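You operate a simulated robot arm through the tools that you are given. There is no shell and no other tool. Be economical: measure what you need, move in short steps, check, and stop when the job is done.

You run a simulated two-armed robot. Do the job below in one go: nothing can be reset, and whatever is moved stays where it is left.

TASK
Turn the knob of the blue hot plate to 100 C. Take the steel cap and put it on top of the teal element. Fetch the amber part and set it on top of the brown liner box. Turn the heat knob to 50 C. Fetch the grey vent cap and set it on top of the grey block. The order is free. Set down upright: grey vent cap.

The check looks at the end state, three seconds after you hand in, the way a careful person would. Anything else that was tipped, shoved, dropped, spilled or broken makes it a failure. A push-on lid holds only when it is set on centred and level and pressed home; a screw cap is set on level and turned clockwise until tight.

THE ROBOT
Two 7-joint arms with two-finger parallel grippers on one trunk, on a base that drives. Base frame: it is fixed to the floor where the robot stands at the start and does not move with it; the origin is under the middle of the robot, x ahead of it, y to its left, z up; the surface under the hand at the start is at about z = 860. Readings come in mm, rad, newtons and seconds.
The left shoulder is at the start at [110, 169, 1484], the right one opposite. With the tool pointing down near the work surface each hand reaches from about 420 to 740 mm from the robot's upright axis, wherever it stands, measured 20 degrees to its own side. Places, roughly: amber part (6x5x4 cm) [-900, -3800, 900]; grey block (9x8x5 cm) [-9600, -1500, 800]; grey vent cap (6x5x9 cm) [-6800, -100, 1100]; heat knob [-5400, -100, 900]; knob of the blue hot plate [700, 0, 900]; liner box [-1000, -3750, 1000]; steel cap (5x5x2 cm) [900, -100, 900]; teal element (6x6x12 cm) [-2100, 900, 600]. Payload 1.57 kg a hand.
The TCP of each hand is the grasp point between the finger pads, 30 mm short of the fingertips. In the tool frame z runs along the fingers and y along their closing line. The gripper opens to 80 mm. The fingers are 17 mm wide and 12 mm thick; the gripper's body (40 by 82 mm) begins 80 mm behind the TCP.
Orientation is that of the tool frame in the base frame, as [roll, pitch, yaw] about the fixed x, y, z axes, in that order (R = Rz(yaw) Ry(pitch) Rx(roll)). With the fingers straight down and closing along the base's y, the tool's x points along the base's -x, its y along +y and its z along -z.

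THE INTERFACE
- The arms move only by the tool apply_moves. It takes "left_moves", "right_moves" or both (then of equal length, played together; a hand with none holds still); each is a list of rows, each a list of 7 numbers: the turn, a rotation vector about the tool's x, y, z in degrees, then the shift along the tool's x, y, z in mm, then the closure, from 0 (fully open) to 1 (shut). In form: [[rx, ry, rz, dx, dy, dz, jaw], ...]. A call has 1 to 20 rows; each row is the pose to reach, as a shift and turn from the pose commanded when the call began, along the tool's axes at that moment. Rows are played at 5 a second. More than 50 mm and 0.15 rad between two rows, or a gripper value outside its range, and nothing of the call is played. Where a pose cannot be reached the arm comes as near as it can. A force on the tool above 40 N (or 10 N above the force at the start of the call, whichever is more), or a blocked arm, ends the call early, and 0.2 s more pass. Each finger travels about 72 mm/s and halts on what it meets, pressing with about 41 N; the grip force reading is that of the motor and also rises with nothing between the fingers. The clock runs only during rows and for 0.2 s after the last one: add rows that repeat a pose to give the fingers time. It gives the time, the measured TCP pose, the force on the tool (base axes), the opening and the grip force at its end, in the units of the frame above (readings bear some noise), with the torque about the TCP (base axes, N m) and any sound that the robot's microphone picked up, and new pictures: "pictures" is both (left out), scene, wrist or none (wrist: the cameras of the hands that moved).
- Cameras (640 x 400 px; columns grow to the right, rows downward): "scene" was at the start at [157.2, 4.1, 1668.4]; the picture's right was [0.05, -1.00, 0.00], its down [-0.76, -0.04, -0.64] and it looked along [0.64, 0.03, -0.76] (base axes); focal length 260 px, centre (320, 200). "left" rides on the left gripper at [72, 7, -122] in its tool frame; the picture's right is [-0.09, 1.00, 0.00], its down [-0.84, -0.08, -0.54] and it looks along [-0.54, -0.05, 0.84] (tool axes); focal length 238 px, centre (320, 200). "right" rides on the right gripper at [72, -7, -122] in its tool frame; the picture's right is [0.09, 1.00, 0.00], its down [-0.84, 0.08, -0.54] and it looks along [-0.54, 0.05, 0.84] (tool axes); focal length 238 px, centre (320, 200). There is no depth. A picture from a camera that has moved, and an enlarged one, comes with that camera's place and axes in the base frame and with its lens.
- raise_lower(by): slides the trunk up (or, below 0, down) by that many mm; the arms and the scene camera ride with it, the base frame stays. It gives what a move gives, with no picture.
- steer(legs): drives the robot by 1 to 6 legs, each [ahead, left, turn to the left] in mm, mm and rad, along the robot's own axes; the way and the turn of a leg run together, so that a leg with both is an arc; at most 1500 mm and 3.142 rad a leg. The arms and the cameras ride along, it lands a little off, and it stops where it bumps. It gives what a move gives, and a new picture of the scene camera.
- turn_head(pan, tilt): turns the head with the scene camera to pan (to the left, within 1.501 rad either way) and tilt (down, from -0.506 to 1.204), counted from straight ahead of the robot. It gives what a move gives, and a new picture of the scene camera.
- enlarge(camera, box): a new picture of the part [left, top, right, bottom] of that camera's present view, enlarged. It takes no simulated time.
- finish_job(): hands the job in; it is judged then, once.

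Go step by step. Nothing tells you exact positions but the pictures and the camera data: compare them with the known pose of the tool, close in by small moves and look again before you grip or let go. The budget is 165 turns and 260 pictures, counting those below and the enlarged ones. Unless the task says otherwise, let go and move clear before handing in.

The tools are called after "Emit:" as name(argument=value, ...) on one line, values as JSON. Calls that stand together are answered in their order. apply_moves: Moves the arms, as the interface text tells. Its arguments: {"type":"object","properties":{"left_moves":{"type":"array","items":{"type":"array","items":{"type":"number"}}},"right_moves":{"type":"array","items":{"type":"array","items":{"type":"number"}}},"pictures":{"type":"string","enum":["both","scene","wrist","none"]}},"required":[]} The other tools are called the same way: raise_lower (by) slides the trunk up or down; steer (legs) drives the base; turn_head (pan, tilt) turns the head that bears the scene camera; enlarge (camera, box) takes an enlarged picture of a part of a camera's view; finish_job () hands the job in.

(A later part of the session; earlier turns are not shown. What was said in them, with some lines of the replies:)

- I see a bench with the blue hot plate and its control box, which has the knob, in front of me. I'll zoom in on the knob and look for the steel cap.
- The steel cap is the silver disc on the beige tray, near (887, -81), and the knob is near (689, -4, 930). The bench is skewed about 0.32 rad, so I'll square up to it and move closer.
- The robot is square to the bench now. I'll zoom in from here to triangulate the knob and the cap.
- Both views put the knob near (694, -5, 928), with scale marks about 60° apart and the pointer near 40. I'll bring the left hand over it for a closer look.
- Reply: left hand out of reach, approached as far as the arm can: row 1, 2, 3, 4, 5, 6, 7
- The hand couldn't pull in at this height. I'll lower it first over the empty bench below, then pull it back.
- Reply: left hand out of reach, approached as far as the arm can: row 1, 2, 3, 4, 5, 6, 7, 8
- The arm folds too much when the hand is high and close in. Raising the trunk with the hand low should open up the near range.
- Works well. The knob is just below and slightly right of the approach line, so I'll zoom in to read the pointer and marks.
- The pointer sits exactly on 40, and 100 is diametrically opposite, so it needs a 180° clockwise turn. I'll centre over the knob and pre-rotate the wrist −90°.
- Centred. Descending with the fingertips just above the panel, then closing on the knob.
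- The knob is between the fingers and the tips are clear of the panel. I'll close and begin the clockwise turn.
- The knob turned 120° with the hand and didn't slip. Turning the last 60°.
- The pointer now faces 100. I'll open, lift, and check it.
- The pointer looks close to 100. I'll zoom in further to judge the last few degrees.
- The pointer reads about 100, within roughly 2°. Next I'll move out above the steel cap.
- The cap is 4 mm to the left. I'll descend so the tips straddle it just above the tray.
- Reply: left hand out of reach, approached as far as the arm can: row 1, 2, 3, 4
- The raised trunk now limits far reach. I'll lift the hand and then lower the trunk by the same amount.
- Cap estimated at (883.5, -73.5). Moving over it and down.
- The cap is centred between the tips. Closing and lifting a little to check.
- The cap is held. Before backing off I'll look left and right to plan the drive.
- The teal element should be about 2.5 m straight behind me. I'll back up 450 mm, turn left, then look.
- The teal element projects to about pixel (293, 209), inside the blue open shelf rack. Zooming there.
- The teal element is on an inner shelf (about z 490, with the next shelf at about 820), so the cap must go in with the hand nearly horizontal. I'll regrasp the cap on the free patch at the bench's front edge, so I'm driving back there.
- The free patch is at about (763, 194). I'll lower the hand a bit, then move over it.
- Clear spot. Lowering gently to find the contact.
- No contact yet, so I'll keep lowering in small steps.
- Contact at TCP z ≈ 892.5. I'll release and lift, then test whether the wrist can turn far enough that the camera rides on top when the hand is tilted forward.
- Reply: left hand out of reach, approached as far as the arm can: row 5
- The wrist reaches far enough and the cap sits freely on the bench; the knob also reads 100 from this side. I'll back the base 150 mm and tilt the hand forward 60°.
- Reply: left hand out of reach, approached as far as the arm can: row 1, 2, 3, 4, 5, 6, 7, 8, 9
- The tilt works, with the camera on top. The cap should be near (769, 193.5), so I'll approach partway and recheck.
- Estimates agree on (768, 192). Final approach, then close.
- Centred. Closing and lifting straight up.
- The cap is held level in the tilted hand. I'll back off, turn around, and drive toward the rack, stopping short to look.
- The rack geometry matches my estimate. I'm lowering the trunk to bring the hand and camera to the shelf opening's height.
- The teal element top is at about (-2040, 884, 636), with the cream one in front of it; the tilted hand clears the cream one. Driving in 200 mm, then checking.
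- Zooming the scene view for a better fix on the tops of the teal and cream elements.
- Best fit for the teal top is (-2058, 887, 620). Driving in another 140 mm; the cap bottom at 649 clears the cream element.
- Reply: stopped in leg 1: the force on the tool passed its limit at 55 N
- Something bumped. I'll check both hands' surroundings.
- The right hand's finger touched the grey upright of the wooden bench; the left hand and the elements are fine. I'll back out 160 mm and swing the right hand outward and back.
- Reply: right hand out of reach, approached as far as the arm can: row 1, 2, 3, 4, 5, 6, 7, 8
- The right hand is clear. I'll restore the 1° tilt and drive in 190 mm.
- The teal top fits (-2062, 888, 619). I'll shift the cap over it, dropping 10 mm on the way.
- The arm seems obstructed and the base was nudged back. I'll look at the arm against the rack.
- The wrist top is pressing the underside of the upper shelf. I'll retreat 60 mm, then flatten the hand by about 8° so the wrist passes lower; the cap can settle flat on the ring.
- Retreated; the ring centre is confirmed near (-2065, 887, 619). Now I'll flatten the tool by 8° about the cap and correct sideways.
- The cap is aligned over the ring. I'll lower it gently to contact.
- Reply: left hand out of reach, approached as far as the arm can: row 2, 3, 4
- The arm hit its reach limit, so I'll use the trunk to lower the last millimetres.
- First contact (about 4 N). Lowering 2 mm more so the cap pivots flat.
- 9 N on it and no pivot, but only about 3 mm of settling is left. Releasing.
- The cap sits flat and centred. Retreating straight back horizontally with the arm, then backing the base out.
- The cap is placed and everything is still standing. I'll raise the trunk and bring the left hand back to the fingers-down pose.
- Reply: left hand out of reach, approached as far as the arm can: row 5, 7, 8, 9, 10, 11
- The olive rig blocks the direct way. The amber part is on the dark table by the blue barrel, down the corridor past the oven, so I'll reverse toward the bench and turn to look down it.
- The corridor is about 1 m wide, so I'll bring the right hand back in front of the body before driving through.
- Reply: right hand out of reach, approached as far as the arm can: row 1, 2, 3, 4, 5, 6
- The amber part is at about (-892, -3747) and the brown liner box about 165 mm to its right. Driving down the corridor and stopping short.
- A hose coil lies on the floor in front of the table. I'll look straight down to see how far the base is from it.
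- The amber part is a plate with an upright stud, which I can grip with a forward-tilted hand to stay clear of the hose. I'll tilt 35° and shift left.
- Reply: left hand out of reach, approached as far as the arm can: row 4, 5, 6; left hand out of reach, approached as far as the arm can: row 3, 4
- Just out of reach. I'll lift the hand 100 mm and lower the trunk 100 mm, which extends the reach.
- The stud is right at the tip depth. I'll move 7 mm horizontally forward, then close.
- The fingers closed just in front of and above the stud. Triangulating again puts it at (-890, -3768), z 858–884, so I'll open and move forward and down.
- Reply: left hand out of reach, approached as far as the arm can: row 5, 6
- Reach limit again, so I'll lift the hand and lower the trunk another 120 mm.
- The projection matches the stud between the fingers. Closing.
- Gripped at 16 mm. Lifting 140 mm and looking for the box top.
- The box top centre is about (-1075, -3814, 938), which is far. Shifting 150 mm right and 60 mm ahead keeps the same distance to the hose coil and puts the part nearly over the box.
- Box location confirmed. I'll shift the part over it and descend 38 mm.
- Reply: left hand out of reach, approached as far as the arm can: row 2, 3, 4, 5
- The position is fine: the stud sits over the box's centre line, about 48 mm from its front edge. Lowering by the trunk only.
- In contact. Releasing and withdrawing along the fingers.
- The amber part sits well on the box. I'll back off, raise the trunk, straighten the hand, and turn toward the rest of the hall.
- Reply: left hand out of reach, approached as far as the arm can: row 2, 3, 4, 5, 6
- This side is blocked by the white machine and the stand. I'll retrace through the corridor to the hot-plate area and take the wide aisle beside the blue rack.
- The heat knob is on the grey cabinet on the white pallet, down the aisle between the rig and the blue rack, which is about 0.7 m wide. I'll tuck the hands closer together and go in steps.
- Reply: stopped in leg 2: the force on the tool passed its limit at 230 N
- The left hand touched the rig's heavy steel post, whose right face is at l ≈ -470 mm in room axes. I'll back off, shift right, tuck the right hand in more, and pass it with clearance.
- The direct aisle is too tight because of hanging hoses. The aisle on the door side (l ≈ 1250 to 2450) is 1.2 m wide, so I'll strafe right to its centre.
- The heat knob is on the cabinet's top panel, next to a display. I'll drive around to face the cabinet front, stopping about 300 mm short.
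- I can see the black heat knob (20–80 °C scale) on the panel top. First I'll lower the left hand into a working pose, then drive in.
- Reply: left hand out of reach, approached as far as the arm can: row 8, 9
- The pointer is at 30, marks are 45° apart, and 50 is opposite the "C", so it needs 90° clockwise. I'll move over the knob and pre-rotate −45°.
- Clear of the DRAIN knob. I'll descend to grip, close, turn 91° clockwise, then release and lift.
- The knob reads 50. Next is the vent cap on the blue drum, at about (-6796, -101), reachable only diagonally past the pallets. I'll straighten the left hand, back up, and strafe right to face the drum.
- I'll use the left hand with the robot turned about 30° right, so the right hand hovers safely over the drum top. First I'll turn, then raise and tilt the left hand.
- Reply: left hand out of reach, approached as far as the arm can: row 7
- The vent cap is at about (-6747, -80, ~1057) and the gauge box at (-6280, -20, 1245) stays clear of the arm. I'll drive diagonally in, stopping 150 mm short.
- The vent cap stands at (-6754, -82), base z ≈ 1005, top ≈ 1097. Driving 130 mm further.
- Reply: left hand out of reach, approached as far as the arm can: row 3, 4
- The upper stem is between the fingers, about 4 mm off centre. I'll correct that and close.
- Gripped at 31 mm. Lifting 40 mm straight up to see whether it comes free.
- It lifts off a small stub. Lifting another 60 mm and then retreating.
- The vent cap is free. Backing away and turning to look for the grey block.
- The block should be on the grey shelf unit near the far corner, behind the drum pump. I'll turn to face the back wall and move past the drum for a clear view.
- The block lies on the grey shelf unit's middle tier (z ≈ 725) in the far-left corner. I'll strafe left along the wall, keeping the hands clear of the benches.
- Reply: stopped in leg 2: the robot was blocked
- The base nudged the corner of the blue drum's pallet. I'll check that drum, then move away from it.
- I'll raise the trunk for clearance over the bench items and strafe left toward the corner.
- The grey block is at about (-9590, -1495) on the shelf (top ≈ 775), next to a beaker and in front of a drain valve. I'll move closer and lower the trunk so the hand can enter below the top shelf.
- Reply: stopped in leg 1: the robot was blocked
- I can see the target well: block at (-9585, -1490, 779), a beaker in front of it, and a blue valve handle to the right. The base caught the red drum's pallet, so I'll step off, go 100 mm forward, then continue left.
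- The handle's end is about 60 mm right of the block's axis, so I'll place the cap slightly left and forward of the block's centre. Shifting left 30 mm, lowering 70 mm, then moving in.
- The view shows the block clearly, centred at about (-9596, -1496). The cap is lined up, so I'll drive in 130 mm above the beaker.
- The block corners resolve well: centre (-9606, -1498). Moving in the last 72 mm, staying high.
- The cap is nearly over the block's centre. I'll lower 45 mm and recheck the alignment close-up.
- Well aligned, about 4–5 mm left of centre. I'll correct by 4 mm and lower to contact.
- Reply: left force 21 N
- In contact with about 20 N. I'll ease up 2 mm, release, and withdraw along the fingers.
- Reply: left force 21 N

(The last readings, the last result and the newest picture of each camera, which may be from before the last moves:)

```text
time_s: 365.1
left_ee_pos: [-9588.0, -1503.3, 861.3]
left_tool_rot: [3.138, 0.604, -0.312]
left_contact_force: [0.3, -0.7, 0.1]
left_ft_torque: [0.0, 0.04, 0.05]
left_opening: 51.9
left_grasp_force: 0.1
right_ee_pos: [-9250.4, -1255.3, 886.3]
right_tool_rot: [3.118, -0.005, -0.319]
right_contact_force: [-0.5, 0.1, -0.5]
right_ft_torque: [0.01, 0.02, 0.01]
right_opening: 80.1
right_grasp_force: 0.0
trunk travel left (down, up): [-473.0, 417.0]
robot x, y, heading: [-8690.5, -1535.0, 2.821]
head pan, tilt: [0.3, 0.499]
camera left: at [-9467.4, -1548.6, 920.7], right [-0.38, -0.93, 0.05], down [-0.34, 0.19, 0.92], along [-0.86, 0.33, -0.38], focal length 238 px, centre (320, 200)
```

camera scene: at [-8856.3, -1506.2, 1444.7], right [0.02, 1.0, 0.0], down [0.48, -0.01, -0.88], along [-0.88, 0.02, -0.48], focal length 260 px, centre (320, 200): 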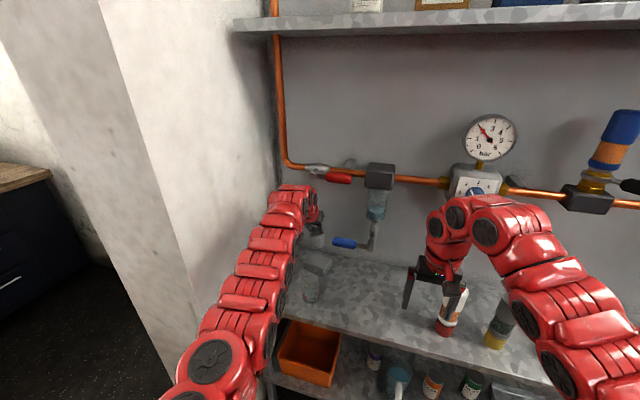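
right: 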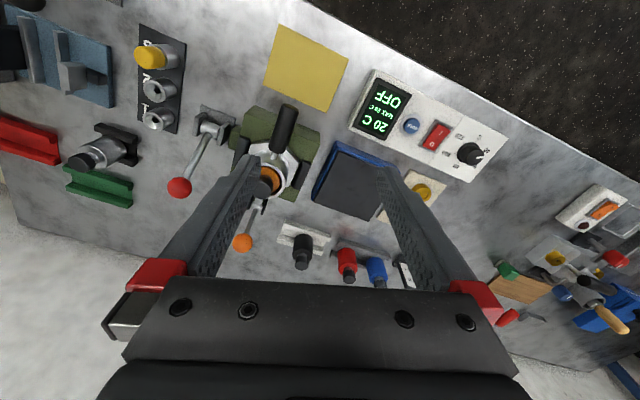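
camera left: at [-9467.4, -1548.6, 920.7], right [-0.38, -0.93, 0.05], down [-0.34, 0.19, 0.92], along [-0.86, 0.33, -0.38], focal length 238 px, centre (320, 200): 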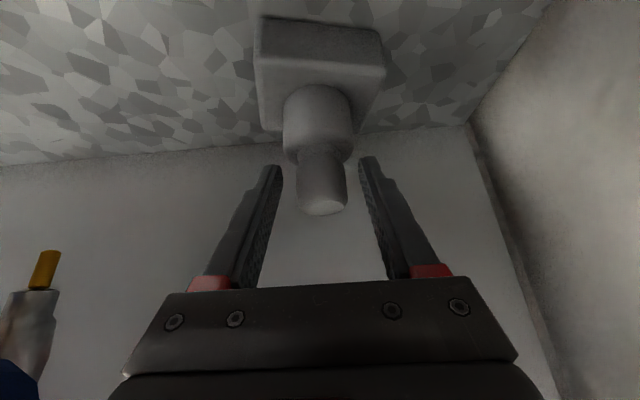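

The vent cap stands upright on the block and has been released. Withdrawing.

Emit:
apply_moves(left_moves=[[0, 0, 0, 0, 0, -20, 0.35], [0, 0, 0, 0, 0, -40, 0.35], [0, 0, 0, 0, 0, -65, 0.35], [0, 0, 0, 0, 0, -85, 0.35], [0, 0, 0, 0, 0, -85, 0.35]], pictures="wrist")

Emit:
steer(legs=[[-170, 0, 0]])

Emit:
enlarge(camera="scene", box=[260, 160, 460, 300])

```text
time_s: 366.2
left_ee_pos: [-9540.7, -1517.7, 931.4]
left_tool_rot: [3.139, 0.604, -0.312]
left_contact_force: [-0.6, 0.3, 0.8]
left_ft_torque: [0.02, 0.01, -0.01]
left_opening: 51.9
left_grasp_force: 0.0
right_ee_pos: [-9250.9, -1257.2, 886.7]
right_tool_rot: [3.116, -0.006, -0.319]
right_contact_force: [-0.3, 0.5, 1.0]
right_ft_torque: [-0.01, 0.01, -0.02]
right_opening: 80.1
right_grasp_force: 0.0
trunk travel left (down, up): [-473.0, 417.0]
robot x, y, heading: [-8689.2, -1535.5, 2.821]
head pan, tilt: [0.3, 0.499]
camera left: at [-9421.2, -1563.0, 990.7], right [-0.38, -0.93, 0.05], down [-0.34, 0.19, 0.92], along [-0.86, 0.33, -0.38], focal length 238 px, centre (320, 200)
```

left: 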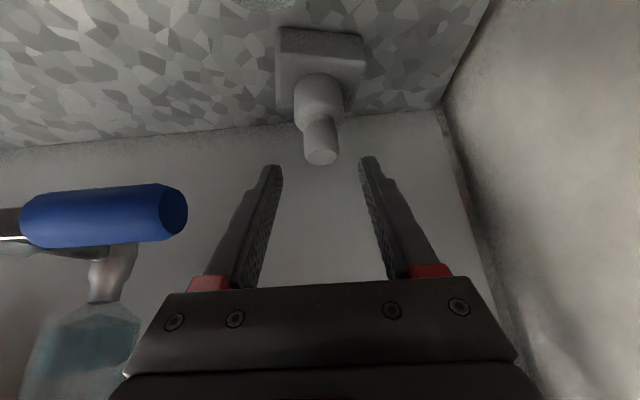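

```text
time_s: 367.7
left_ee_pos: [-9378.8, -1571.9, 932.6]
left_tool_rot: [3.138, 0.606, -0.31]
left_contact_force: [0.3, -0.4, 0.4]
left_ft_torque: [-0.01, -0.01, 0.01]
left_opening: 52.1
left_grasp_force: 0.0
right_ee_pos: [-9089.7, -1311.1, 886.9]
right_tool_rot: [3.118, -0.006, -0.319]
right_contact_force: [0.4, 0.5, 0.7]
right_ft_torque: [-0.02, 0.03, 0.01]
right_opening: 80.0
right_grasp_force: 0.0
trunk travel left (down, up): [-473.0, 417.0]
robot x, y, heading: [-8527.2, -1589.1, 2.825]
head pan, tilt: [0.3, 0.499]
camera scene: at [-8692.3, -1560.6, 1375.1], right [0.02, 1.0, 0.0], down [0.48, -0.01, -0.88], along [-0.88, 0.02, -0.48], focal length 260 px, centre (320, 200)
```

scene: 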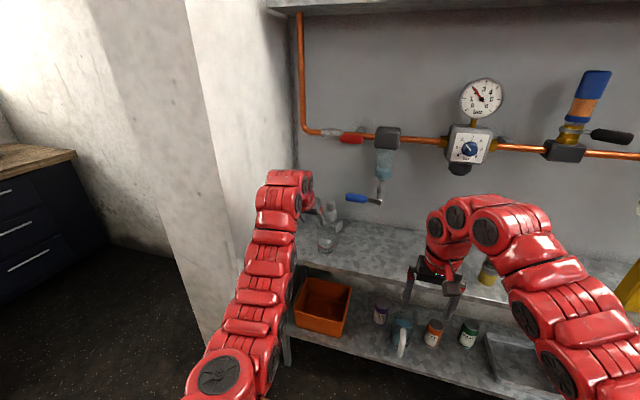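

```text
2.86 times, centred on (360, 230) of scene
camera zoom: at [-8692.3, -1560.6, 1375.1], right [0.02, 1.0, 0.0], down [0.48, -0.01, -0.88], along [-0.88, 0.02, -0.48], focal length 742 px, centre (206, 114)
```

zoom: 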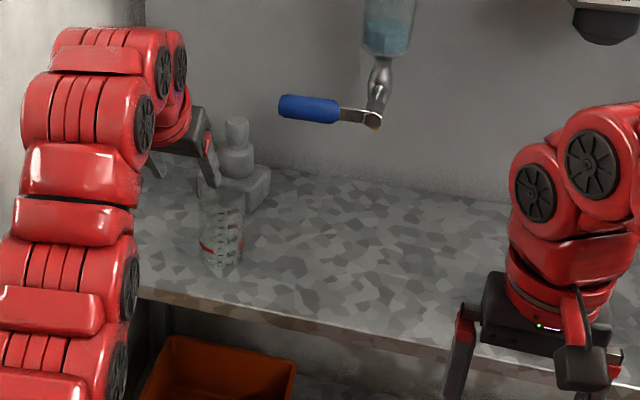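

The vent cap stands upright on the grey block, both hands are clear, and all five jobs are done. Handing in now.

Emit:
finish_job()

```text
The job is handed in.
```

I finished all five tasks and handed the job in, but along the way the robot bumped into a few things, and the check may count that.

| Task | Result |
|---|---|
| Blue hot plate knob | At 100 C, within about 2° of the mark |
| Heat knob | At 50 C, within about 2° of the mark |
| Steel cap | Flat and centred on the teal element |
| Amber part | On the brown liner box, about 25 mm nearer its front edge than the middle |
| Grey vent cap | Upright on the grey block |

- **Rig post:** the left hand hit the olive rig's steel post hard, at 230 N.
- **Bench upright:** the right hand hit the grey upright of the wooden bench beside the rack, at 55 N.
- **Upper shelf:** the left wrist pressed against the shelf above the teal element while placing the cap.
- **Drums:** the base was blocked twice, probably by the blue and red drums' pallets. I saw nothing tip over, but I didn't get a clear view afterwards to confirm neither had moved.
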